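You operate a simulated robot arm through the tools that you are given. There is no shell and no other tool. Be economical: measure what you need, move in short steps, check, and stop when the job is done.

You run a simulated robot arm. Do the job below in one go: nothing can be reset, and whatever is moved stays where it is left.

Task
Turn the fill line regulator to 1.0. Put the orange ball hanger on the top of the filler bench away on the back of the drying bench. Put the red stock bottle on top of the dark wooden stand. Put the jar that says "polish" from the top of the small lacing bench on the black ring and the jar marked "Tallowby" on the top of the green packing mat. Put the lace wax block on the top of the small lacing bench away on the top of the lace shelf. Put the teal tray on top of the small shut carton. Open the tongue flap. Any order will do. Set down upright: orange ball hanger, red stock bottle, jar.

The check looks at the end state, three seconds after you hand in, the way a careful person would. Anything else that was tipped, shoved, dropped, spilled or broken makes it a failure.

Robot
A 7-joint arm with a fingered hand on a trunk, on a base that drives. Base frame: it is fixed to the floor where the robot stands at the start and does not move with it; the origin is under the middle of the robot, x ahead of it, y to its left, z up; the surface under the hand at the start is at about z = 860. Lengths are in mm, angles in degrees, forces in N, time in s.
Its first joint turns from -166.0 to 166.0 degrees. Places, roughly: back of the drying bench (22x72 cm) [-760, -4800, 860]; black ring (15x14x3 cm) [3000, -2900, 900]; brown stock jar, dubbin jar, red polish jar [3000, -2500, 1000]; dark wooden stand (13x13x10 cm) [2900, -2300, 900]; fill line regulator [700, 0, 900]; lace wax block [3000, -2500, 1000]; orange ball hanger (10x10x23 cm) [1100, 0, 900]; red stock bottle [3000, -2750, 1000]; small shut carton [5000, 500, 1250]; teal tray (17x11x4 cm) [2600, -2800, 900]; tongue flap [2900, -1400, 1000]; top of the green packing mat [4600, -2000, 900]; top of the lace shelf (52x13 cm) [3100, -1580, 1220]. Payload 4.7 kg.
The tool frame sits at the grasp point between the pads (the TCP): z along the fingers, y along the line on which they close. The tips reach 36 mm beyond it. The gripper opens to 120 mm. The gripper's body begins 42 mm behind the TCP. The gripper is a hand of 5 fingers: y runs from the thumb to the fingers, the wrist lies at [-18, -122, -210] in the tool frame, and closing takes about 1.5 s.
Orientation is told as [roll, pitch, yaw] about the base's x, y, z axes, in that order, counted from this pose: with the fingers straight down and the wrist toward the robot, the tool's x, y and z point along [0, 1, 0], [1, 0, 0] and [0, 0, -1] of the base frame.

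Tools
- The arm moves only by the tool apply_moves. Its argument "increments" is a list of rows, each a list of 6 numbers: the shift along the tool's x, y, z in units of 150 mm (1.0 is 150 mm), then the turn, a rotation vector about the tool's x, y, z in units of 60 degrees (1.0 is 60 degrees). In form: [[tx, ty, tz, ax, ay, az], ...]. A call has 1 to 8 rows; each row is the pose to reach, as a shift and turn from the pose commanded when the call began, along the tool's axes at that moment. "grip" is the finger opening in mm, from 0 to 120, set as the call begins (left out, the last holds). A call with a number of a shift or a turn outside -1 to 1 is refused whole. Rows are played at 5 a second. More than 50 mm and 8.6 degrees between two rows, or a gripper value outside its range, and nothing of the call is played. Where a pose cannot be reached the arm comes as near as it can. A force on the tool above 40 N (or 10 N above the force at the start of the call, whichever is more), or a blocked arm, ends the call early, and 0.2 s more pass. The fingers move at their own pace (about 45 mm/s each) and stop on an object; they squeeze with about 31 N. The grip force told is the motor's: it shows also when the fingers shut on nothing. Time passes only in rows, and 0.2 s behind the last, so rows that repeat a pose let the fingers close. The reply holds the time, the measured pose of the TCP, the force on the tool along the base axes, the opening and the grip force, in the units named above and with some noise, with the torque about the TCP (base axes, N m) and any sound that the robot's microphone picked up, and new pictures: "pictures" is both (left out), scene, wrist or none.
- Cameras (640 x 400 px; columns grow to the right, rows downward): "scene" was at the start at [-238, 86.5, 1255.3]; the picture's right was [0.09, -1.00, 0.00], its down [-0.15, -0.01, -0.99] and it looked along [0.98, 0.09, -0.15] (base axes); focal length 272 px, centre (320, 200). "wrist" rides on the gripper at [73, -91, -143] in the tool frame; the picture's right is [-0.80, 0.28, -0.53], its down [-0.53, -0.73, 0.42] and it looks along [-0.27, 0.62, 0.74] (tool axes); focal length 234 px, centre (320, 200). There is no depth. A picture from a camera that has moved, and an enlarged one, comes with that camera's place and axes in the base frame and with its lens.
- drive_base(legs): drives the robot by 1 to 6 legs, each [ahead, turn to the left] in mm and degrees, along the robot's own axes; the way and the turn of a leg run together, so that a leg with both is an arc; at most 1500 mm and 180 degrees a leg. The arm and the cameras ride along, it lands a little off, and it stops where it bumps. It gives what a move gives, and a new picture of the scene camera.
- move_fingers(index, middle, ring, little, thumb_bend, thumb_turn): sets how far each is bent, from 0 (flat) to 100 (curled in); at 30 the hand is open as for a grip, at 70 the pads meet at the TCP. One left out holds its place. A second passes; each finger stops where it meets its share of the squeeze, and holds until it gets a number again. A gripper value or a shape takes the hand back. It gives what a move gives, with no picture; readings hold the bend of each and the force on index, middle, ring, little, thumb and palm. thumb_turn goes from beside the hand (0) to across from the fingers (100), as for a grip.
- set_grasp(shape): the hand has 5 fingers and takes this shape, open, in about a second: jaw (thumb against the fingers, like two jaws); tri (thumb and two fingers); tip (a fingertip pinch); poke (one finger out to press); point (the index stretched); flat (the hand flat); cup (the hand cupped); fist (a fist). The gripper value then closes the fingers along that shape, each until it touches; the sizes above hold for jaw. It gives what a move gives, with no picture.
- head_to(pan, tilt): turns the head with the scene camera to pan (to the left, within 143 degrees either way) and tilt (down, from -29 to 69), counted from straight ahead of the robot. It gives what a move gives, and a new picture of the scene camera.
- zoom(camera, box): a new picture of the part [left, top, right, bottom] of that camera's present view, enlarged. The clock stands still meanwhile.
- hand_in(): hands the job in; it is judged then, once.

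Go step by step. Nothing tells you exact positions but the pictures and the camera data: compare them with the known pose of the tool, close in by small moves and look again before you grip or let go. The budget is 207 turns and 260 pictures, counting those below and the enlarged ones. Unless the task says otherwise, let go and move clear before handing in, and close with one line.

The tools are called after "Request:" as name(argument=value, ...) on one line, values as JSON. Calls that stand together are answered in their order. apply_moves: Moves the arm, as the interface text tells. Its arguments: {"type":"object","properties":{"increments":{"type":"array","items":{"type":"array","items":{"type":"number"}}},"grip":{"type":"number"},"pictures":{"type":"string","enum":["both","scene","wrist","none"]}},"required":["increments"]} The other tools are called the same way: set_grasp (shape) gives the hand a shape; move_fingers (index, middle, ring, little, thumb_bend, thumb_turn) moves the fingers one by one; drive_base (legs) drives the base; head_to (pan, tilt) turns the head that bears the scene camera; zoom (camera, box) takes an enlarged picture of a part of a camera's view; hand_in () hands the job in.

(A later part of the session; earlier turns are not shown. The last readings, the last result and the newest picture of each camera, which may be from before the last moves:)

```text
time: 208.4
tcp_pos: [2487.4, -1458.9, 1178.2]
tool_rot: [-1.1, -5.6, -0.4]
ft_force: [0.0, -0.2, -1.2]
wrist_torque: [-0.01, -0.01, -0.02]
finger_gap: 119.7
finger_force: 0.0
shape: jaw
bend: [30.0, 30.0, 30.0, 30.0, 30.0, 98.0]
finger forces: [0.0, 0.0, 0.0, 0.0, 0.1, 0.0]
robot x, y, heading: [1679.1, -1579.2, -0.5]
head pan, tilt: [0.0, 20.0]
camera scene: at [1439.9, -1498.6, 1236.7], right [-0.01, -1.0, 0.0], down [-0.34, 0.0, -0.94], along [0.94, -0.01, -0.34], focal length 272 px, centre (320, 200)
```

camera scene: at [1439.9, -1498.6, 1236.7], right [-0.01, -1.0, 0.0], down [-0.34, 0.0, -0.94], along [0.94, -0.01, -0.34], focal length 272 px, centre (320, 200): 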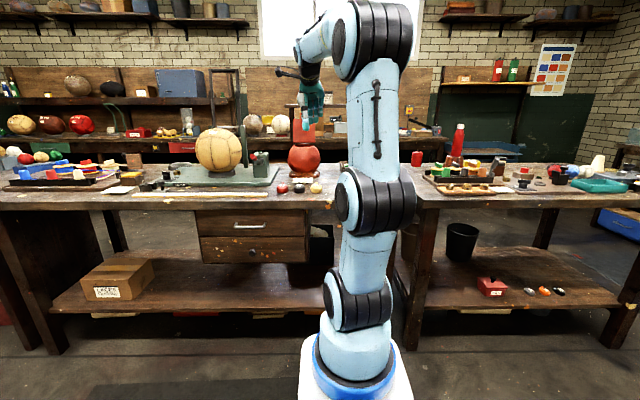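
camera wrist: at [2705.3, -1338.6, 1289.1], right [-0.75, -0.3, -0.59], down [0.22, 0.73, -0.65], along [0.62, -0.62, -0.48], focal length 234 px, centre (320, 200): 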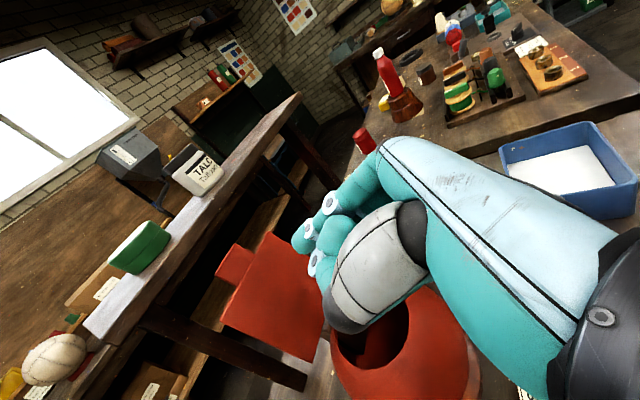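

Request:
apply_moves(increments=[[0, -0.2, 0, 0.05, 0.01, 0], [0, -0.4, 0, 0.093, 0.018, 0], [0, -0.6, 0, 0.093, 0.018, 0], [0, -0.8, 0, 0.093, 0.018, 0]], pictures="none")

Request:
drive_base(legs=[[50, 0], [0, -89.5], [1190, 0], [0, 90], [180, 0]])

Request:
apply_moves(increments=[[0, 0, 0, 0, 0, 0]], pictures="wrist")

```text
time: 209.4
tcp_pos: [2366.9, -1459.9, 1164.8]
tool_rot: [0.0, 0.1, -0.3]
ft_force: [0.4, -0.2, -0.9]
wrist_torque: [0.0, 0.04, 0.0]
finger_gap: 119.9
finger_force: 0.1
shape: jaw
bend: [30.0, 30.0, 30.0, 30.0, 30.0, 98.0]
finger forces: [0.0, 0.1, 0.0, 0.0, 0.0, 0.0]
robot x, y, heading: [1674.1, -1577.4, -0.6]
head pan, tilt: [0.0, 20.0]
```

```text
time: 224.6
tcp_pos: [2600.2, -2616.2, 1165.1]
tool_rot: [0.2, 0.0, 0.4]
ft_force: [-0.3, 0.4, -0.5]
wrist_torque: [0.01, 0.0, 0.0]
finger_gap: 119.9
finger_force: 0.1
shape: jaw
bend: [30.0, 30.0, 30.0, 30.0, 30.0, 98.0]
finger forces: [0.1, 0.1, 0.0, 0.0, 0.1, 0.0]
robot x, y, heading: [1911.6, -2746.6, 0.2]
head pan, tilt: [0.0, 20.0]
camera scene: at [1673.7, -2669.6, 1236.7], right [0.0, -1.0, 0.0], down [-0.34, 0.0, -0.94], along [0.94, 0.0, -0.34], focal length 272 px, centre (320, 200)
```

scene: 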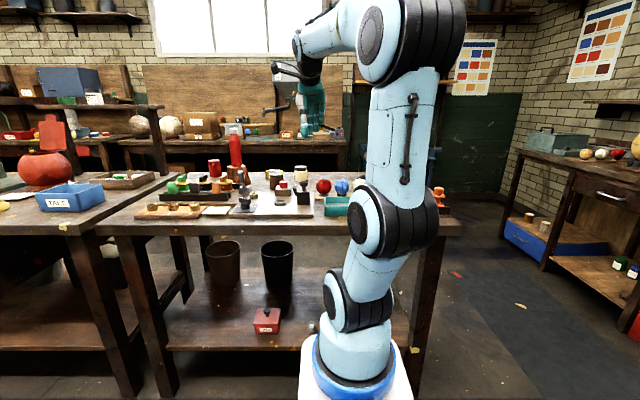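

```text
time: 225.0
tcp_pos: [2599.9, -2618.4, 1165.8]
tool_rot: [0.0, 0.0, 0.5]
ft_force: [-0.4, 0.1, 0.1]
wrist_torque: [0.04, -0.04, -0.01]
finger_gap: 120.1
finger_force: 0.0
shape: jaw
bend: [30.0, 30.0, 30.0, 30.0, 30.0, 98.0]
finger forces: [0.0, 0.0, 0.0, 0.1, 0.0, 0.0]
robot x, y, heading: [1905.5, -2744.5, 0.1]
head pan, tilt: [0.0, 20.0]
camera wrist: at [2508.3, -2545.0, 1308.7], right [0.29, -0.8, 0.52], down [-0.73, -0.54, -0.42], along [0.62, -0.26, -0.74], focal length 234 px, centre (320, 200)
```

wrist: 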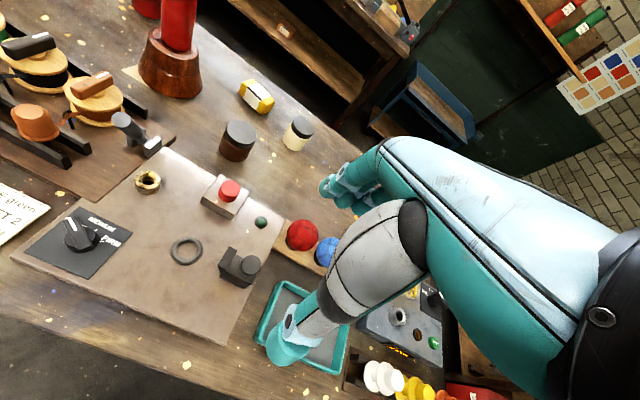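

Tray rim measures x≈2545–2640, y≈-2673…-2841. I go above it with the fingers spread wider.

Request:
apply_moves(increments=[[-0.3, -0.01, 0.0, 0, 0, 0], [-0.6, -0.03, 0.05, 0, 0, 0], [-0.9, -0.047, 0.1, 0, 0, 0], [-0.927, -0.047, 0.4, 0, 0, 0], [-0.927, -0.047, 0.7, 0, 0, 0]], pictures="none")

Request:
move_fingers(index=20, middle=20, ring=20, little=20, thumb_bend=18)

Request:
apply_moves(increments=[[0, 0, 0, 0, 0, 0]], pictures="wrist")

Request:
head_to(pan=-8, tilt=30)

```text
time: 226.2
tcp_pos: [2595.7, -2756.3, 1060.5]
tool_rot: [0.0, -0.1, 0.5]
ft_force: [-0.9, -0.6, 0.7]
wrist_torque: [-0.02, -0.02, -0.02]
finger_gap: 120.0
finger_force: 0.0
shape: jaw
bend: [30.0, 30.0, 30.0, 30.0, 30.0, 98.0]
finger forces: [0.0, 0.1, 0.0, 0.0, 0.0, 0.0]
robot x, y, heading: [1910.7, -2747.0, 0.3]
head pan, tilt: [0.0, 20.0]
```

```text
time: 227.2
tcp_pos: [2596.0, -2756.5, 1060.5]
tool_rot: [0.0, 0.0, 0.4]
ft_force: [-0.8, 0.3, -0.4]
wrist_torque: [0.02, 0.0, 0.05]
finger_gap: 150.9
finger_force: 0.1
shape: fingers
bend: [20.0, 20.0, 20.0, 20.0, 18.0, 98.0]
finger forces: [0.1, 0.0, 0.1, 0.1, 0.0, 0.1]
robot x, y, heading: [1909.3, -2747.0, 0.4]
head pan, tilt: [0.0, 20.0]
```

```text
time: 227.6
tcp_pos: [2596.1, -2755.9, 1059.8]
tool_rot: [0.1, 0.0, 0.4]
ft_force: [-0.1, 0.5, -0.1]
wrist_torque: [0.0, -0.03, 0.0]
finger_gap: 150.8
finger_force: 0.0
shape: fingers
bend: [20.0, 20.0, 20.0, 20.0, 18.0, 98.0]
finger forces: [0.1, 0.0, 0.1, 0.0, 0.1, 0.1]
robot x, y, heading: [1910.2, -2748.9, 0.1]
head pan, tilt: [0.0, 20.0]
camera wrist: at [2503.8, -2684.4, 1204.2], right [0.29, -0.8, 0.52], down [-0.73, -0.54, -0.42], along [0.62, -0.26, -0.74], focal length 234 px, centre (320, 200)
```

wrist: 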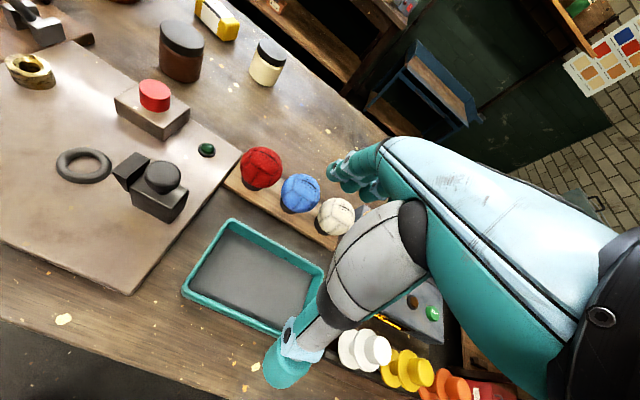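

```text
time: 228.3
tcp_pos: [2595.1, -2756.6, 1061.3]
tool_rot: [0.1, -0.1, 0.3]
ft_force: [0.7, -0.2, 0.0]
wrist_torque: [0.01, -0.01, -0.01]
finger_gap: 151.2
finger_force: 0.0
shape: fingers
bend: [20.0, 20.0, 20.0, 20.0, 18.0, 98.0]
finger forces: [0.0, 0.1, 0.0, 0.0, 0.1, 0.1]
robot x, y, heading: [1913.4, -2745.2, 0.1]
head pan, tilt: [-8.0, 30.0]
camera scene: at [1670.2, -2682.2, 1220.6], right [-0.14, -0.99, 0.0], down [-0.49, 0.07, -0.87], along [0.86, -0.12, -0.5], focal length 272 px, centre (320, 200)
```

scene: 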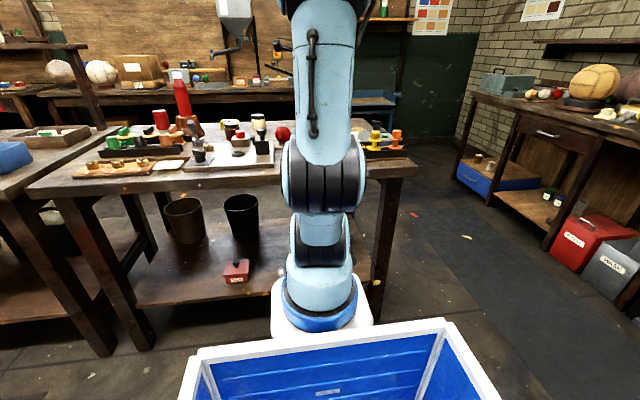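

Request:
apply_moves(increments=[[-0.053, 0, 0.3, 0, 0, 0], [-0.053, 0, 0.6, 0, 0, 0], [-0.053, 0, 0.85, 0, 0, 0]], pictures="wrist")

Request:
zoom(camera="wrist", box=[200, 120, 420, 400])

```text
time: 229.1
tcp_pos: [2594.4, -2764.6, 934.2]
tool_rot: [0.1, -0.1, 0.3]
ft_force: [-0.1, 0.3, 0.6]
wrist_torque: [0.01, -0.01, -0.02]
finger_gap: 151.2
finger_force: 0.0
shape: fingers
bend: [20.0, 20.0, 20.0, 20.0, 18.0, 98.0]
finger forces: [0.1, 0.0, 0.0, 0.0, 0.0, 0.0]
robot x, y, heading: [1910.6, -2747.8, 0.2]
head pan, tilt: [-8.0, 30.0]
camera wrist: at [2502.7, -2691.3, 1076.7], right [0.29, -0.8, 0.52], down [-0.73, -0.54, -0.43], along [0.62, -0.26, -0.74], focal length 234 px, centre (320, 200)
```

wrist: 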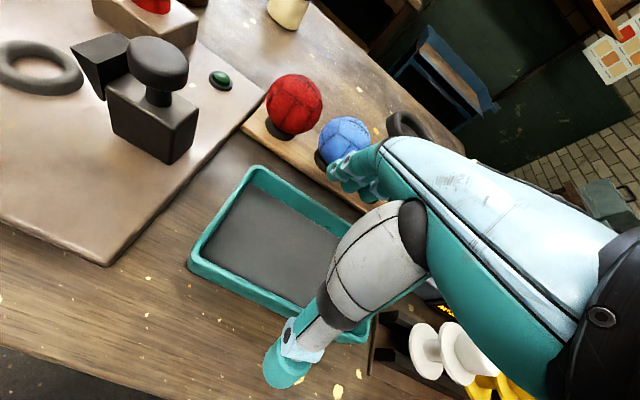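

```text
1.43 times, centred on (310, 260) of wrist
camera zoom: at [2502.7, -2691.3, 1076.7], right [0.29, -0.8, 0.52], down [-0.73, -0.54, -0.43], along [0.62, -0.26, -0.74], focal length 334 px, centre (334, 114)
```

zoom: 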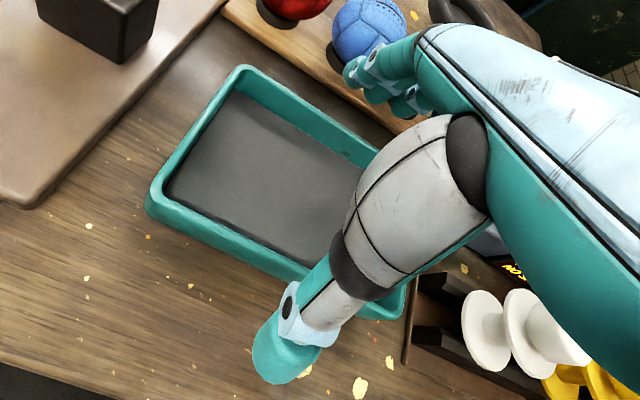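

Request:
apply_moves(increments=[[0, 0, 0.1, 0, 0, 0], [0, 0, 0.19, 0, 0, 0]], pictures="none")

Request:
zoom(camera="wrist", box=[200, 120, 420, 400])

```text
time: 229.7
tcp_pos: [2593.9, -2765.8, 903.4]
tool_rot: [0.1, 0.0, 0.3]
ft_force: [-0.1, 0.0, -0.4]
wrist_torque: [0.0, -0.01, 0.0]
finger_gap: 151.3
finger_force: 0.0
shape: fingers
bend: [20.0, 20.0, 20.0, 20.0, 18.0, 98.0]
finger forces: [0.1, 0.0, 0.1, 0.0, 0.0, 0.0]
robot x, y, heading: [1909.8, -2746.6, 0.3]
head pan, tilt: [-8.0, 30.0]
```

```text
1.43 times, centred on (310, 260) of wrist
camera zoom: at [2502.7, -2692.3, 1047.6], right [0.29, -0.8, 0.52], down [-0.73, -0.54, -0.42], along [0.62, -0.26, -0.74], focal length 334 px, centre (334, 114)
```

zoom: 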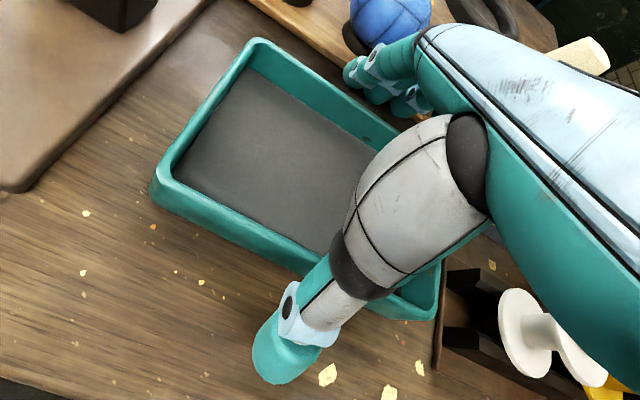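

Straddled without contact; I close on the tray.

Request:
apply_moves(increments=[[0, 0, 0, 0, 0, 0], [0, 0, 0, 0, 0, 0], [0, 0, 0, 0, 0, 0], [0, 0, 0, 0, 0, 0], [0, 0, 0, 0, 0, 0], [0, 0, 0, 0, 0, 0]], grip=60, pictures="none")

Request:
zoom(camera="wrist", box=[200, 120, 420, 400])

```text
time: 231.1
tcp_pos: [2594.4, -2765.6, 905.4]
tool_rot: [0.2, 0.0, 0.4]
ft_force: [-0.1, 0.2, -0.3]
wrist_torque: [-0.04, 0.01, 0.11]
finger_gap: 99.6
finger_force: 31.3
shape: jaw
bend: [26.0, 33.0, 32.0, 33.0, 50.0, 99.0]
finger forces: [17.6, 7.9, 3.4, 1.6, 30.5, 0.1]
robot x, y, heading: [1912.0, -2746.1, 0.1]
head pan, tilt: [-8.0, 30.0]
```

```text
1.43 times, centred on (310, 260) of wrist
camera zoom: at [2502.8, -2692.2, 1047.7], right [0.29, -0.8, 0.52], down [-0.73, -0.54, -0.42], along [0.62, -0.26, -0.74], focal length 334 px, centre (334, 114)
```

zoom: 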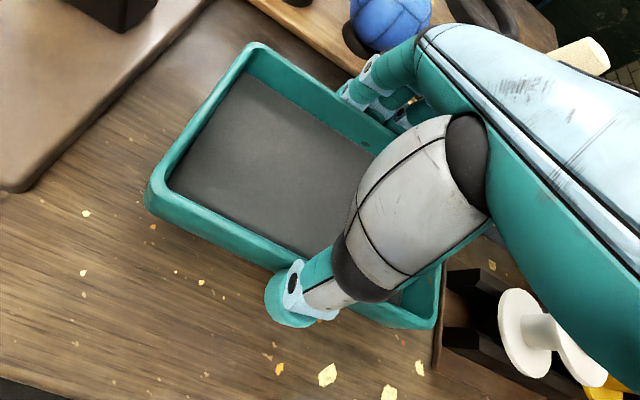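

Request:
apply_moves(increments=[[0, 0, -0.1, 0, 0, 0], [0, 0, -0.3, 0, 0, 0], [0, 0, -0.6, 0, 0, 0]], pictures="wrist")

```text
time: 231.9
tcp_pos: [2595.2, -2765.6, 992.3]
tool_rot: [0.0, 0.1, 0.4]
ft_force: [0.7, -1.1, -6.3]
wrist_torque: [0.0, 0.01, 0.01]
finger_gap: 99.6
finger_force: 31.1
shape: jaw
bend: [26.0, 34.0, 32.0, 33.0, 50.0, 98.0]
finger forces: [17.7, 7.8, 3.5, 1.6, 30.7, 0.0]
robot x, y, heading: [1911.3, -2746.8, 0.2]
head pan, tilt: [-8.0, 30.0]
camera wrist: at [2503.4, -2693.0, 1135.5], right [0.29, -0.8, 0.52], down [-0.73, -0.54, -0.42], along [0.62, -0.26, -0.74], focal length 234 px, centre (320, 200)
```

wrist: 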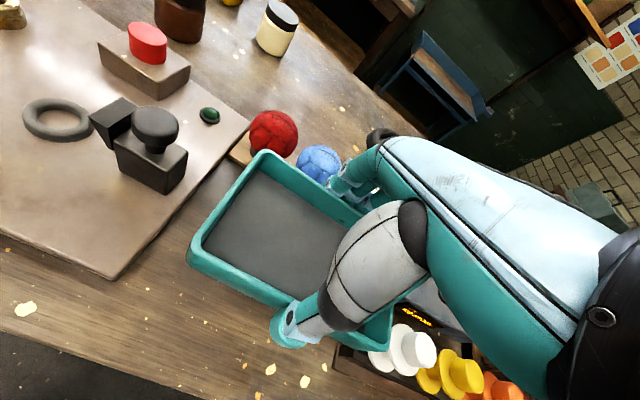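

The tray lifts level. I raise it, back off, and drive round the south end of the bench.

Request:
apply_moves(increments=[[0, -0.1, -0.3, 0, 0, 0], [0, -0.3, -0.55, 0, 0, 0], [0, -0.5, -0.8, 0, 0, 0], [0, -0.6, -1.0, 0, 0, 0]], pictures="none")

Request:
drive_base(legs=[[-150, 0], [0, -90], [900, 0], [0, 90]])

Request:
head_to(pan=20, tilt=15)

```text
time: 232.9
tcp_pos: [2506.3, -2764.5, 1143.5]
tool_rot: [0.1, 0.1, 0.4]
ft_force: [0.1, -1.6, -5.4]
wrist_torque: [0.0, 0.05, 0.02]
finger_gap: 99.7
finger_force: 31.4
shape: jaw
bend: [26.0, 34.0, 32.0, 33.0, 50.0, 98.0]
finger forces: [17.5, 7.9, 3.7, 1.6, 30.6, 0.0]
robot x, y, heading: [1913.2, -2748.4, 0.2]
head pan, tilt: [-8.0, 30.0]
```

```text
time: 246.1
tcp_pos: [2373.5, -3652.3, 1143.7]
tool_rot: [0.1, 0.0, 0.2]
ft_force: [0.0, -0.3, -6.1]
wrist_torque: [0.02, 0.01, 0.0]
finger_gap: 99.2
finger_force: 31.2
shape: jaw
bend: [26.0, 34.0, 32.0, 33.0, 50.0, 98.0]
finger forces: [16.5, 7.5, 3.4, 1.8, 29.1, 0.0]
robot x, y, heading: [1780.4, -3631.7, -0.4]
head pan, tilt: [-8.0, 30.0]
camera scene: at [1537.8, -3566.5, 1220.6], right [-0.14, -0.99, 0.0], down [-0.5, 0.07, -0.87], along [0.86, -0.12, -0.5], focal length 272 px, centre (320, 200)
```

scene: 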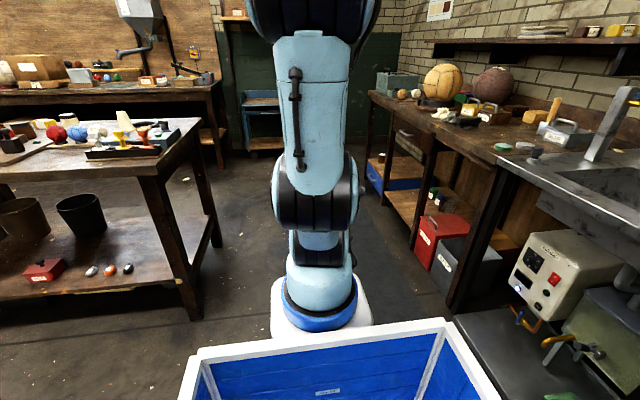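

```text
time: 247.0
tcp_pos: [2373.0, -3652.5, 1142.6]
tool_rot: [0.0, -0.1, 0.1]
ft_force: [-1.2, 0.6, -5.2]
wrist_torque: [0.0, -0.01, 0.02]
finger_gap: 99.1
finger_force: 30.9
shape: jaw
bend: [26.0, 34.0, 32.0, 33.0, 50.0, 98.0]
finger forces: [16.7, 7.6, 3.4, 1.6, 29.1, 0.0]
robot x, y, heading: [1779.0, -3634.4, 0.1]
head pan, tilt: [20.0, 15.0]
camera scene: at [1536.1, -3522.1, 1244.8], right [0.34, -0.94, 0.0], down [-0.24, -0.09, -0.97], along [0.91, 0.33, -0.26], focal length 272 px, centre (320, 200)
```

scene: 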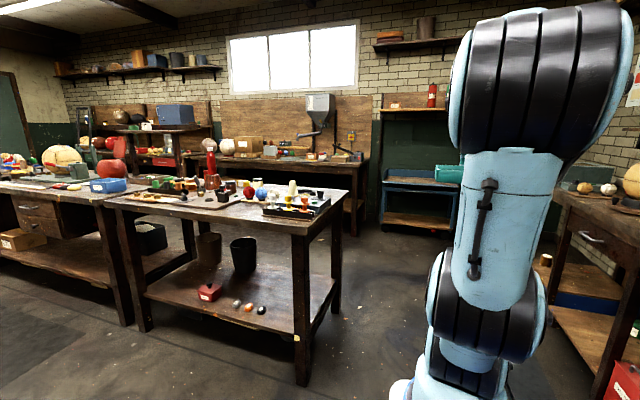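

Request:
drive_base(legs=[[1500, 0], [480, 0], [0, 90]])

Request:
head_to(pan=0, tilt=10)

Request:
head_to(pan=-25, tilt=10)

```text
time: 260.7
tcp_pos: [3780.6, -3032.1, 1143.7]
tool_rot: [0.0, 0.0, 89.4]
ft_force: [0.4, -0.3, -5.6]
wrist_torque: [-0.04, -0.04, 0.01]
finger_gap: 99.2
finger_force: 30.7
shape: jaw
bend: [26.0, 34.0, 32.0, 33.0, 51.0, 98.0]
finger forces: [16.0, 7.6, 3.4, 1.8, 28.4, 0.0]
robot x, y, heading: [3749.8, -3627.6, 89.2]
head pan, tilt: [20.0, 15.0]
camera scene: at [3633.7, -3869.4, 1244.8], right [0.95, 0.33, 0.0], down [0.08, -0.24, -0.97], along [-0.32, 0.91, -0.26], focal length 272 px, centre (320, 200)
```

scene: 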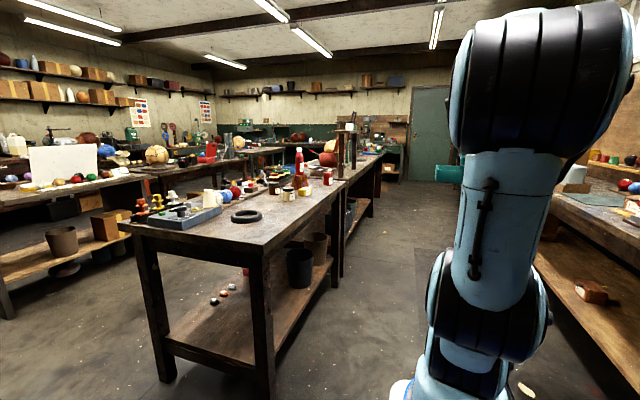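

```text
time: 261.5
tcp_pos: [3780.1, -3032.1, 1144.1]
tool_rot: [0.0, 0.0, 89.5]
ft_force: [-0.4, -0.1, -5.9]
wrist_torque: [0.0, 0.0, -0.02]
finger_gap: 99.2
finger_force: 31.1
shape: jaw
bend: [26.0, 34.0, 32.0, 33.0, 51.0, 98.0]
finger forces: [16.3, 7.4, 3.3, 1.8, 28.5, 0.0]
robot x, y, heading: [3749.4, -3626.0, 89.2]
head pan, tilt: [0.0, 10.0]
camera scene: at [3665.6, -3864.8, 1252.9], right [1.0, -0.02, 0.0], down [0.0, -0.17, -0.98], along [0.02, 0.98, -0.17], focal length 272 px, centre (320, 200)
```

scene: 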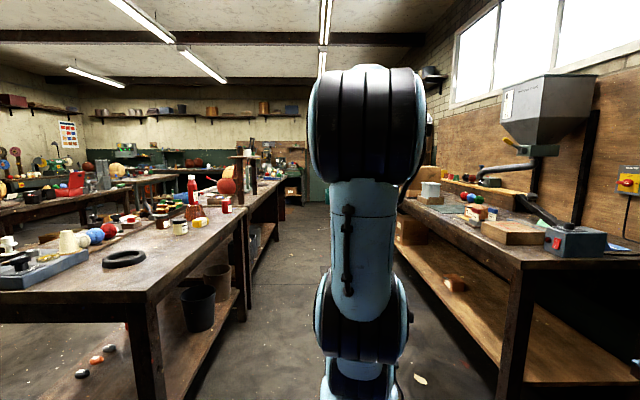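

```text
time: 262.4
tcp_pos: [3779.6, -3033.5, 1143.6]
tool_rot: [0.0, 0.0, 89.3]
ft_force: [-1.3, -0.6, -5.1]
wrist_torque: [-0.04, 0.02, -0.01]
finger_gap: 98.8
finger_force: 31.7
shape: jaw
bend: [26.0, 34.0, 32.0, 33.0, 51.0, 98.0]
finger forces: [16.3, 7.5, 3.4, 1.7, 28.5, 0.0]
robot x, y, heading: [3748.8, -3625.2, 89.2]
head pan, tilt: [-25.0, 10.0]
camera scene: at [3704.8, -3874.1, 1253.0], right [0.9, -0.44, 0.0], down [-0.08, -0.16, -0.98], along [0.43, 0.89, -0.17], focal length 272 px, centre (320, 200)
```

scene: 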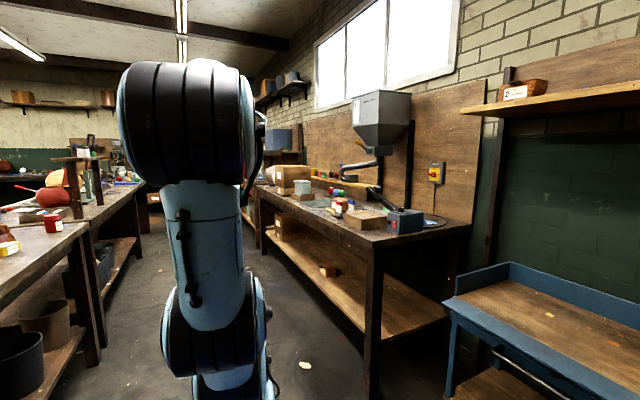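

From this side the jar labels face me; I zoom in on them.

Request:
head_to(pan=18, tilt=12)

Request:
zoom(camera="scene", box=[270, 140, 350, 210])

```text
time: 263.5
tcp_pos: [3779.3, -3033.9, 1143.2]
tool_rot: [0.0, -0.1, 89.4]
ft_force: [-0.3, 0.3, -4.5]
wrist_torque: [-0.03, 0.02, -0.01]
finger_gap: 98.9
finger_force: 30.6
shape: jaw
bend: [26.0, 34.0, 32.0, 33.0, 51.0, 98.0]
finger forces: [16.2, 7.5, 3.4, 1.8, 28.4, 0.0]
robot x, y, heading: [3752.2, -3627.9, 89.2]
head pan, tilt: [18.0, 12.0]
camera scene: at [3636.9, -3868.6, 1249.7], right [0.96, 0.29, 0.0], down [0.06, -0.2, -0.98], along [-0.29, 0.94, -0.21], focal length 272 px, centre (320, 200)
```

scene: 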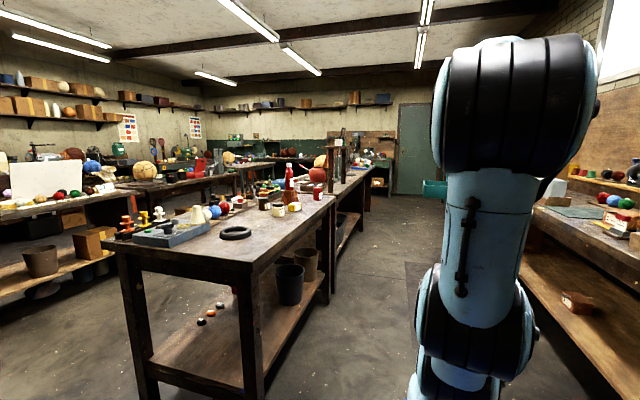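

```text
5.71 times, centred on (310, 175) of scene
camera zoom: at [3636.9, -3868.6, 1249.7], right [0.96, 0.29, 0.0], down [0.06, -0.2, -0.98], along [-0.29, 0.94, -0.21], focal length 1554 px, centre (377, 343)
```

zoom: 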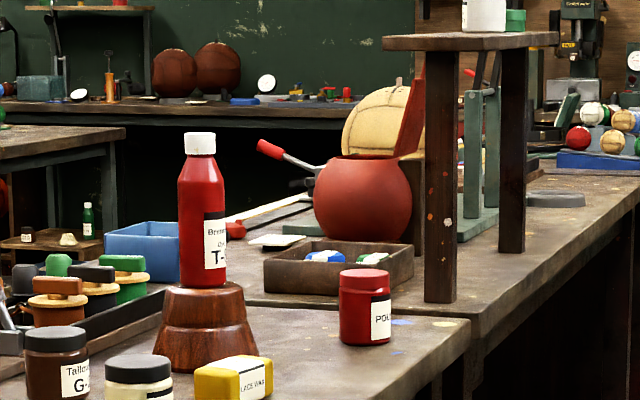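

Labels: the brown jar reads "Tallowby", the red jar reads "POLISH". I now carry the tray north toward the carton.

Request:
drive_base(legs=[[1500, 0], [1300, 0]])

Request:
head_to(pan=-30, tilt=5)

Request:
head_to(pan=20, tilt=10)

```text
time: 277.1
tcp_pos: [3810.9, -222.0, 1144.3]
tool_rot: [-0.1, 0.1, 90.5]
ft_force: [-0.4, -0.1, -6.7]
wrist_torque: [-0.01, 0.01, 0.05]
finger_gap: 98.9
finger_force: 30.3
shape: jaw
bend: [26.0, 34.0, 32.0, 33.0, 51.0, 98.0]
finger forces: [16.0, 7.5, 3.4, 1.8, 28.4, 0.1]
robot x, y, heading: [3793.8, -813.6, 90.4]
head pan, tilt: [18.0, 12.0]
camera scene: at [3687.2, -1060.9, 1249.7], right [0.95, 0.31, 0.0], down [0.07, -0.2, -0.98], along [-0.31, 0.93, -0.21], focal length 272 px, centre (320, 200)
```

scene: 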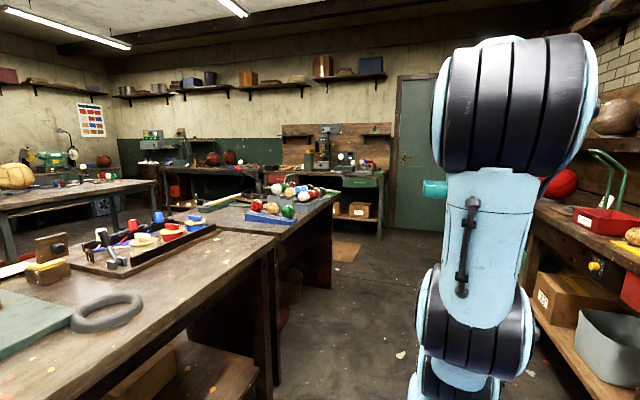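

```text
time: 278.3
tcp_pos: [3812.1, -222.9, 1143.3]
tool_rot: [0.0, 0.1, 90.6]
ft_force: [1.1, 0.7, -5.2]
wrist_torque: [-0.01, -0.03, -0.01]
finger_gap: 99.1
finger_force: 31.6
shape: jaw
bend: [26.0, 34.0, 32.0, 33.0, 51.0, 98.0]
finger forces: [16.2, 7.5, 3.4, 1.8, 28.5, 0.0]
robot x, y, heading: [3796.1, -813.2, 90.3]
head pan, tilt: [-30.0, 5.0]
camera scene: at [3761.9, -1069.6, 1261.0], right [0.87, -0.49, 0.0], down [-0.04, -0.08, -1.0], along [0.49, 0.87, -0.09], focal length 272 px, centre (320, 200)
```

scene: 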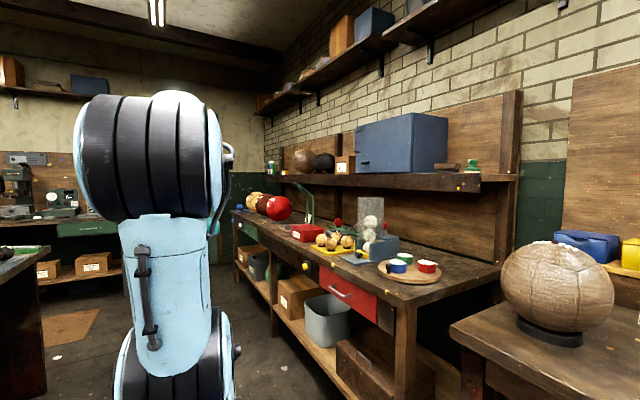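

```text
time: 279.4
tcp_pos: [3813.6, -223.4, 1142.0]
tool_rot: [0.0, 0.1, 90.6]
ft_force: [0.5, 0.2, -6.5]
wrist_torque: [0.01, 0.02, -0.03]
finger_gap: 98.9
finger_force: 30.6
shape: jaw
bend: [26.0, 34.0, 32.0, 33.0, 51.0, 98.0]
finger forces: [16.1, 7.4, 3.4, 1.8, 28.6, 0.1]
robot x, y, heading: [3797.5, -815.5, 90.4]
head pan, tilt: [20.0, 10.0]
camera scene: at [3684.3, -1062.2, 1253.0], right [0.94, 0.35, 0.0], down [0.06, -0.16, -0.98], along [-0.34, 0.92, -0.17], focal length 272 px, centre (320, 200)
```

scene: 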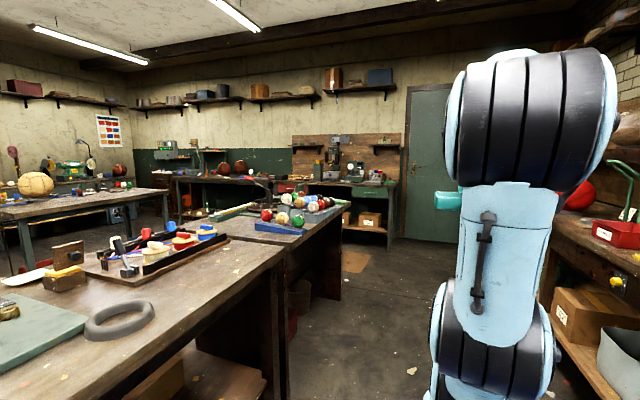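

Request:
head_to(pan=-40, tilt=5)

Request:
zoom(camera="scene", box=[180, 100, 380, 230])

```text
time: 280.7
tcp_pos: [3812.5, -222.7, 1143.2]
tool_rot: [-0.1, 0.1, 90.6]
ft_force: [1.1, 0.2, -6.3]
wrist_torque: [0.0, -0.05, -0.02]
finger_gap: 99.2
finger_force: 30.9
shape: jaw
bend: [26.0, 34.0, 32.0, 33.0, 51.0, 98.0]
finger forces: [16.2, 7.5, 3.4, 1.8, 28.5, 0.0]
robot x, y, heading: [3799.5, -817.8, 90.4]
head pan, tilt: [-40.0, 5.0]
camera scene: at [3775.1, -1078.7, 1261.0], right [0.77, -0.64, 0.0], down [-0.06, -0.07, -1.0], along [0.64, 0.77, -0.09], focal length 272 px, centre (320, 200)
```

scene: 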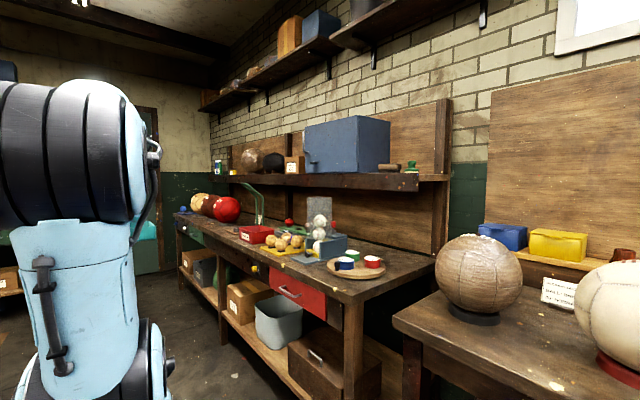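

```text
3.08 times, centred on (280, 165) of scene
camera zoom: at [3775.1, -1078.7, 1261.0], right [0.77, -0.64, 0.0], down [-0.06, -0.07, -1.0], along [0.64, 0.77, -0.09], focal length 837 px, centre (443, 308)
```

zoom: 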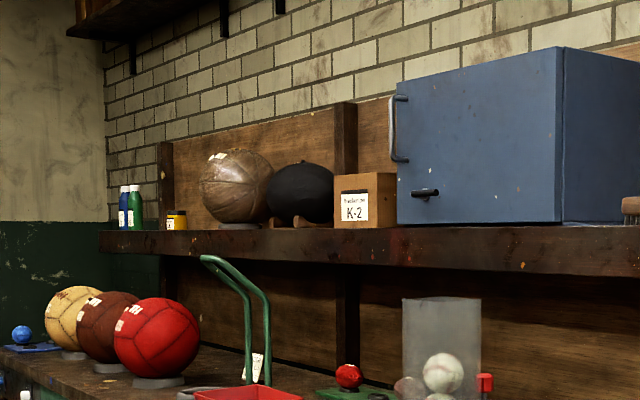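

The carton is the "K-2" box on the upper shelf beside the blue cabinet, top near z≈1395. I raise the tray and drive north in front of it.

Request:
apply_moves(increments=[[0, 0, -0.3, 0, 0, 0], [0, 0, -0.6, 0, 0, 0], [0, 0, -0.85, 0, 0, 0]], pictures="none")

Request:
drive_base(legs=[[1320, 0], [0, -90.4]])

Request:
head_to(pan=0, tilt=5)

```text
time: 281.5
tcp_pos: [3812.9, -221.1, 1272.8]
tool_rot: [0.1, 0.1, 90.6]
ft_force: [0.1, 0.7, -6.0]
wrist_torque: [-0.05, -0.03, -0.01]
finger_gap: 98.8
finger_force: 30.5
shape: jaw
bend: [26.0, 34.0, 32.0, 34.0, 51.0, 98.0]
finger forces: [16.1, 7.6, 3.5, 1.8, 28.6, 0.0]
robot x, y, heading: [3794.9, -817.8, 90.1]
head pan, tilt: [-40.0, 5.0]
```

```text
time: 292.0
tcp_pos: [4363.8, 510.7, 1272.8]
tool_rot: [0.2, 0.0, 2.4]
ft_force: [0.2, -0.3, -5.3]
wrist_torque: [-0.02, 0.01, 0.03]
finger_gap: 98.8
finger_force: 31.3
shape: jaw
bend: [26.0, 34.0, 32.0, 34.0, 51.0, 98.0]
finger forces: [15.8, 7.4, 3.4, 1.7, 27.9, 0.1]
robot x, y, heading: [3767.4, 511.3, 2.1]
head pan, tilt: [-40.0, 5.0]
camera scene: at [3507.5, 519.4, 1261.0], right [-0.61, -0.79, 0.0], down [-0.07, 0.05, -1.0], along [0.79, -0.61, -0.09], focal length 272 px, centre (320, 200)
```

scene: 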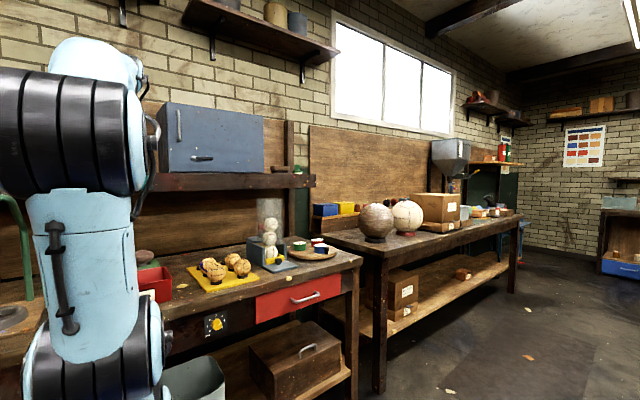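

```text
time: 293.1
tcp_pos: [4364.0, 511.3, 1272.8]
tool_rot: [0.1, 0.1, 2.5]
ft_force: [-0.6, -0.7, -6.0]
wrist_torque: [-0.05, 0.05, -0.01]
finger_gap: 98.6
finger_force: 31.0
shape: jaw
bend: [26.0, 34.0, 32.0, 34.0, 51.0, 98.0]
finger forces: [15.7, 7.4, 3.3, 1.7, 28.0, 0.0]
robot x, y, heading: [3768.7, 510.8, 2.3]
head pan, tilt: [0.0, 5.0]
camera scene: at [3526.9, 579.0, 1261.0], right [0.04, -1.0, 0.0], down [-0.09, 0.0, -1.0], along [1.0, 0.04, -0.09], focal length 272 px, centre (320, 200)
```

scene: 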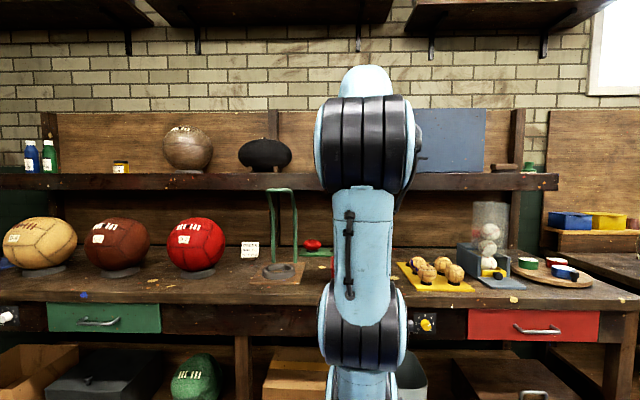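

Request:
head_to(pan=38, tilt=0)

Request:
apply_moves(increments=[[0, 0, 0, 0, 0, 0]], pictures="wrist")

```text
time: 294.1
tcp_pos: [4363.9, 511.4, 1273.2]
tool_rot: [0.1, 0.1, 2.4]
ft_force: [-0.1, -0.6, -6.6]
wrist_torque: [0.01, 0.01, 0.03]
finger_gap: 98.8
finger_force: 30.9
shape: jaw
bend: [26.0, 34.0, 32.0, 34.0, 51.0, 98.0]
finger forces: [15.8, 7.4, 3.4, 1.7, 28.0, 0.1]
robot x, y, heading: [3765.5, 510.5, 2.0]
head pan, tilt: [38.0, 0.0]
camera scene: at [3504.0, 633.7, 1269.0], right [0.64, -0.77, 0.0], down [0.0, 0.0, -1.0], along [0.77, 0.64, 0.0], focal length 272 px, centre (320, 200)
```

scene: 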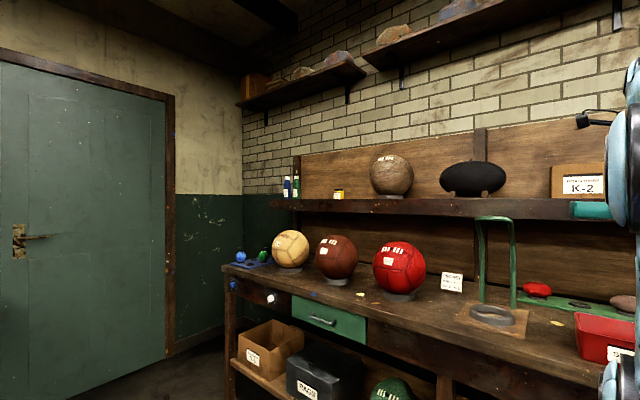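

```text
time: 294.5
tcp_pos: [4364.5, 511.2, 1274.0]
tool_rot: [0.1, 0.1, 2.4]
ft_force: [0.0, 0.4, -5.8]
wrist_torque: [-0.04, 0.05, 0.0]
finger_gap: 98.9
finger_force: 31.1
shape: jaw
bend: [26.0, 34.0, 32.0, 34.0, 51.0, 98.0]
finger forces: [15.9, 7.4, 3.4, 1.8, 28.0, 0.1]
robot x, y, heading: [3764.6, 509.6, 2.2]
head pan, tilt: [38.0, 0.0]
camera wrist: at [4270.4, 580.5, 1417.0], right [0.31, -0.79, 0.52], down [-0.71, -0.56, -0.42], along [0.63, -0.24, -0.74], focal length 234 px, centre (320, 200)
```

wrist: 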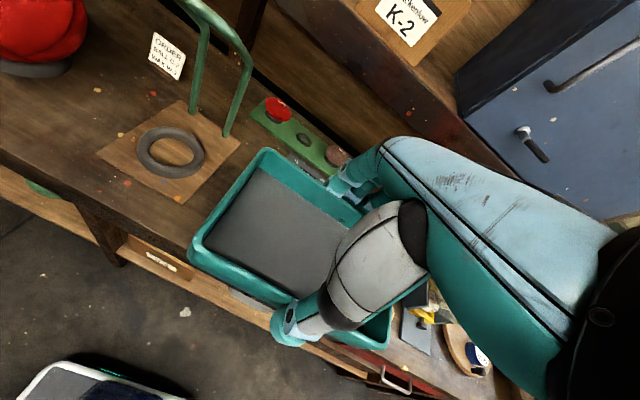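

Request:
zoom(camera="wrist", box=[330, 0, 490, 100])

Request:
zoom(camera="scene", box=[520, 140, 640, 220])

```text
4.00 times, centred on (410, 50) of wrist
camera zoom: at [4270.4, 580.5, 1417.0], right [0.31, -0.79, 0.52], down [-0.71, -0.56, -0.42], along [0.63, -0.24, -0.74], focal length 937 px, centre (-40, 800)
```

zoom: 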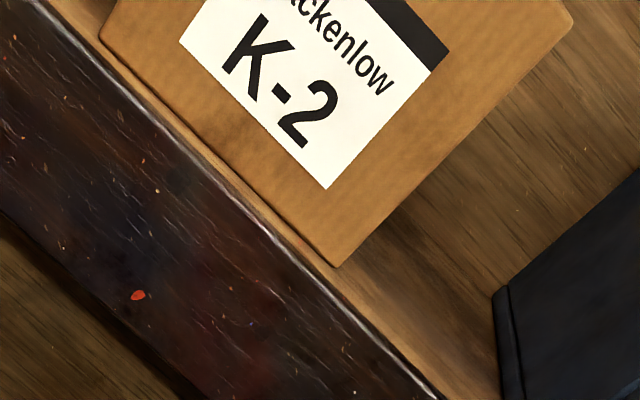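

```text
5.00 times, centred on (580, 180) of scene
camera zoom: at [3504.0, 633.7, 1269.0], right [0.64, -0.77, 0.0], down [0.0, 0.0, -1.0], along [0.77, 0.64, 0.0], focal length 1360 px, centre (-980, 300)
```

zoom: 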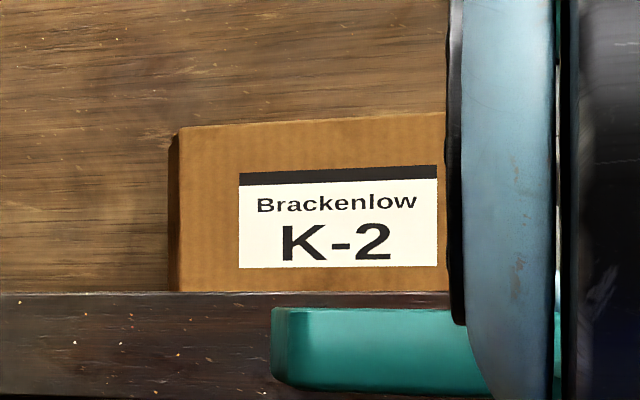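

Carton: front face x≈4831, y≈455–612, top z≈1396. I raise the tray to about 1465 and check the arm can hold that.

Request:
apply_moves(increments=[[0, 0, -0.3, 0, 0, 0], [0, 0, -0.6, 0, 0, 0], [0, 0, -0.9, 0, 0, 0]], pictures="none")

Request:
apply_moves(increments=[[0, 0, -0.2, 0, 0, 0], [0, 0, -0.4, 0, 0, 0]], pictures="none")

Request:
drive_base(legs=[[240, 0]])

```text
time: 295.3
tcp_pos: [4365.9, 511.6, 1407.8]
tool_rot: [0.2, 0.0, 2.5]
ft_force: [0.3, -0.9, -5.4]
wrist_torque: [-0.01, 0.02, 0.04]
finger_gap: 98.5
finger_force: 30.5
shape: jaw
bend: [26.0, 34.0, 32.0, 34.0, 51.0, 98.0]
finger forces: [15.9, 7.5, 3.5, 1.8, 28.4, 0.0]
robot x, y, heading: [3767.8, 509.5, 2.2]
head pan, tilt: [38.0, 0.0]
```

```text
time: 295.9
tcp_pos: [4367.2, 510.3, 1465.7]
tool_rot: [0.1, 0.1, 2.4]
ft_force: [-0.7, 0.0, -5.3]
wrist_torque: [-0.02, 0.02, -0.03]
finger_gap: 98.7
finger_force: 30.8
shape: jaw
bend: [26.0, 34.0, 32.0, 34.0, 51.0, 98.0]
finger forces: [15.9, 7.5, 3.4, 1.7, 28.3, 0.0]
robot x, y, heading: [3764.4, 514.7, 2.1]
head pan, tilt: [38.0, 0.0]
```

```text
time: 297.7
tcp_pos: [4602.3, 518.1, 1465.8]
tool_rot: [0.1, 0.0, 2.2]
ft_force: [-0.7, -0.3, -5.5]
wrist_torque: [-0.02, 0.0, 0.01]
finger_gap: 98.8
finger_force: 31.1
shape: jaw
bend: [26.0, 34.0, 32.0, 34.0, 51.0, 98.0]
finger forces: [16.0, 7.5, 3.6, 1.9, 28.4, 0.1]
robot x, y, heading: [4004.4, 518.4, 1.8]
head pan, tilt: [38.0, 0.0]
camera scene: at [3741.4, 642.7, 1269.0], right [0.64, -0.77, 0.0], down [0.0, 0.0, -1.0], along [0.77, 0.64, 0.0], focal length 272 px, centre (320, 200)
```

scene: 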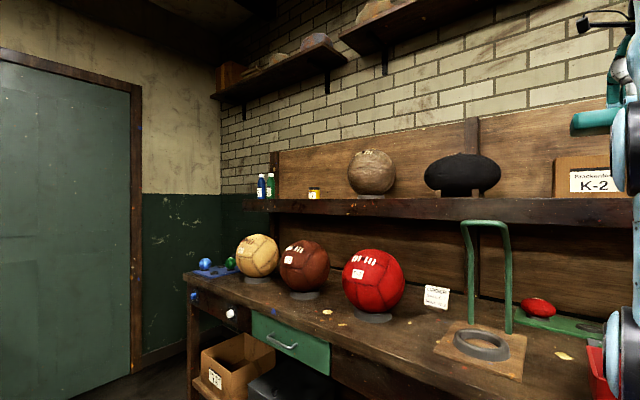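

Request:
apply_moves(increments=[[0, 0.25, 0, 0, 0, -0.035], [0, 0.5, 0, 0, 0, -0.035]], pictures="wrist")

```text
time: 298.3
tcp_pos: [4678.0, 520.8, 1466.0]
tool_rot: [0.0, -0.1, 4.5]
ft_force: [-1.3, 0.1, -4.6]
wrist_torque: [-0.03, -0.06, 0.01]
finger_gap: 98.8
finger_force: 30.9
shape: jaw
bend: [26.0, 34.0, 32.0, 34.0, 51.0, 98.0]
finger forces: [15.9, 7.6, 3.7, 1.8, 28.8, 0.0]
robot x, y, heading: [4003.9, 515.2, 1.8]
head pan, tilt: [38.0, 0.0]
camera wrist: at [4580.5, 587.6, 1609.6], right [0.34, -0.78, 0.52], down [-0.69, -0.59, -0.42], along [0.64, -0.22, -0.74], focal length 234 px, centre (320, 200)
```

wrist: 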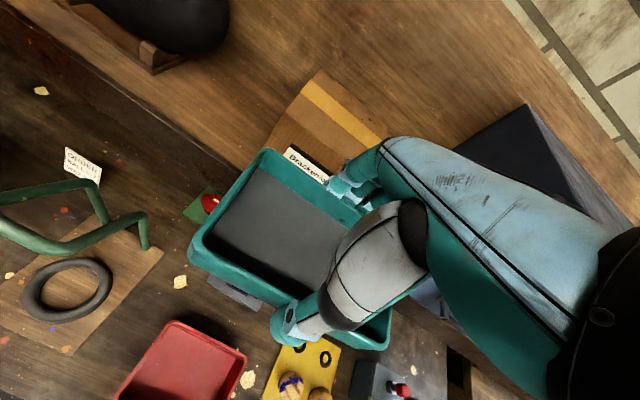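

Carton top measures about x 4800–5000, y 455–625. I square the yaw, drive 50 mm more and extend over it.

Request:
drive_base(legs=[[50, 0]])

Request:
apply_moves(increments=[[0.03, 0.25, 0, 0, 0, 0.035], [0.06, 0.5, 0, 0, 0, 0.075], [0.09, 0.75, 0, 0, 0, 0.075]], pictures="wrist")

```text
time: 299.2
tcp_pos: [4727.6, 524.2, 1465.7]
tool_rot: [0.2, 0.1, 4.4]
ft_force: [-0.2, 0.1, -4.9]
wrist_torque: [0.04, -0.01, 0.02]
finger_gap: 98.7
finger_force: 31.2
shape: jaw
bend: [26.0, 34.0, 32.0, 34.0, 51.0, 98.0]
finger forces: [16.1, 7.6, 3.5, 1.8, 28.7, 0.0]
robot x, y, heading: [4054.3, 524.6, 2.1]
head pan, tilt: [38.0, 0.0]
camera scene: at [3791.5, 644.3, 1269.0], right [0.64, -0.77, 0.0], down [0.0, 0.0, -1.0], along [0.77, 0.64, 0.0], focal length 272 px, centre (320, 200)
```

scene: 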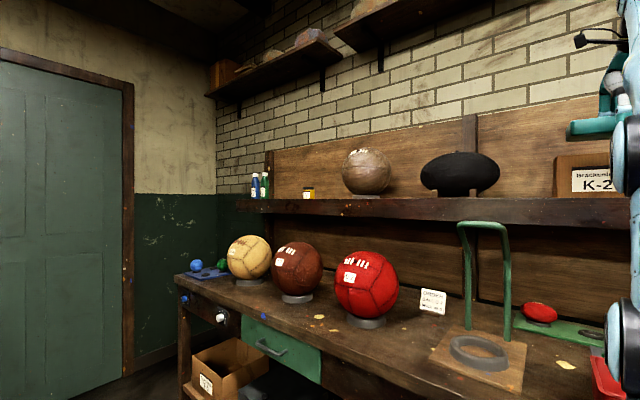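

```text
time: 300.0
tcp_pos: [4832.8, 544.5, 1461.8]
tool_rot: [0.1, 0.0, -0.1]
ft_force: [-1.5, -0.7, -4.4]
wrist_torque: [-0.03, -0.09, -0.01]
finger_gap: 98.6
finger_force: 30.8
shape: jaw
bend: [26.0, 34.0, 32.0, 34.0, 51.0, 98.0]
finger forces: [16.0, 7.4, 3.5, 1.8, 28.9, 0.1]
out of reach, approached as far as the arm can: row 3
robot x, y, heading: [4053.1, 518.8, 2.2]
head pan, tilt: [38.0, 0.0]
camera wrist: at [4741.9, 618.2, 1605.2], right [0.28, -0.81, 0.52], down [-0.73, -0.53, -0.43], along [0.62, -0.27, -0.74], focal length 234 px, centre (320, 200)
```

wrist: 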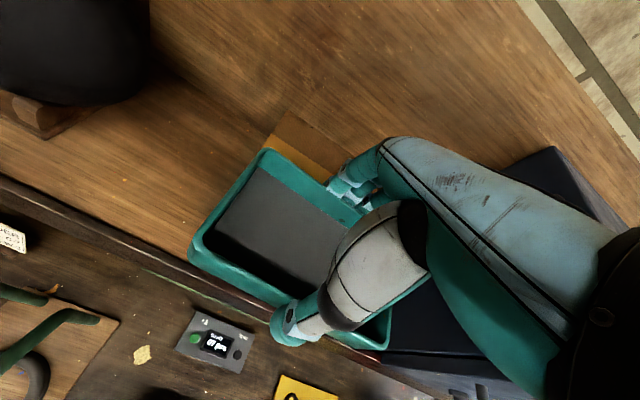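

The arm is at its limit 45 mm short, so I creep the base forward 40 mm.

Request:
drive_base(legs=[[40, 0]])

```text
time: 301.0
tcp_pos: [4868.5, 543.4, 1458.2]
tool_rot: [0.0, 0.5, -0.4]
ft_force: [-0.8, -0.3, -4.7]
wrist_torque: [0.01, 0.01, 0.01]
finger_gap: 98.5
finger_force: 31.3
shape: jaw
bend: [26.0, 34.0, 32.0, 34.0, 51.0, 98.0]
finger forces: [16.1, 7.5, 3.7, 1.8, 28.9, 0.0]
robot x, y, heading: [4083.1, 522.6, 1.8]
head pan, tilt: [38.0, 0.0]
stopped in leg 1: the robot was blocked; the commanded pose is now the measured one
camera scene: at [3823.4, 648.1, 1269.0], right [0.64, -0.77, 0.0], down [0.0, 0.0, -1.0], along [0.77, 0.64, 0.0], focal length 272 px, centre (320, 200)
```

scene: 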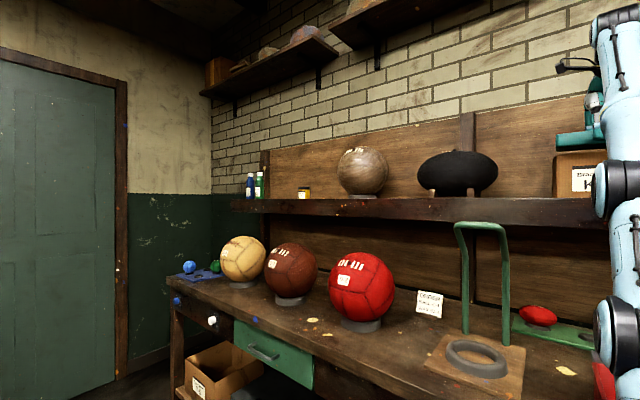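

Request:
zoom(camera="scene", box=[530, 90, 640, 210])

Request:
apply_moves(increments=[[0, 0, 0.03, 0, 0, 0]], pictures="wrist")

```text
3.33 times, centred on (585, 150) of scene
camera zoom: at [3823.4, 648.1, 1269.0], right [0.64, -0.77, 0.0], down [0.0, 0.0, -1.0], along [0.77, 0.64, 0.0], focal length 907 px, centre (-563, 367)
```

zoom: 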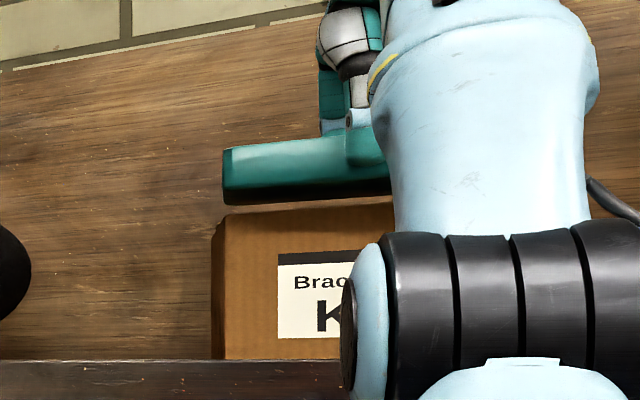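

```text
time: 301.4
tcp_pos: [4867.0, 543.1, 1454.2]
tool_rot: [0.0, 0.4, -0.4]
ft_force: [-0.2, 0.0, -5.4]
wrist_torque: [0.0, 0.05, 0.02]
finger_gap: 98.5
finger_force: 31.7
shape: jaw
bend: [26.0, 34.0, 32.0, 34.0, 51.0, 98.0]
finger forces: [16.1, 7.7, 3.5, 1.9, 28.7, 0.0]
robot x, y, heading: [4082.9, 521.3, 1.8]
head pan, tilt: [38.0, 0.0]
camera wrist: at [4778.2, 617.8, 1598.2], right [0.28, -0.81, 0.52], down [-0.74, -0.53, -0.42], along [0.61, -0.27, -0.74], focal length 234 px, centre (320, 200)
```

wrist: 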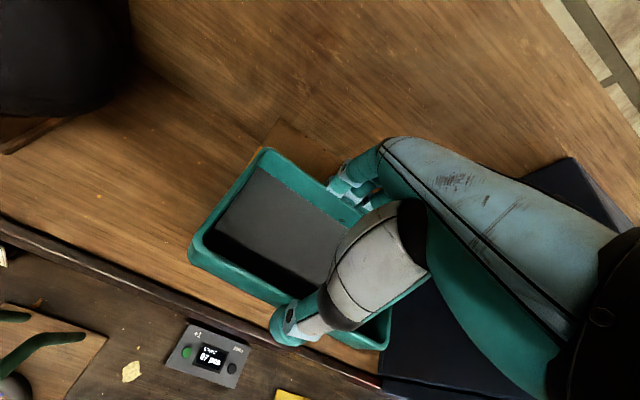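

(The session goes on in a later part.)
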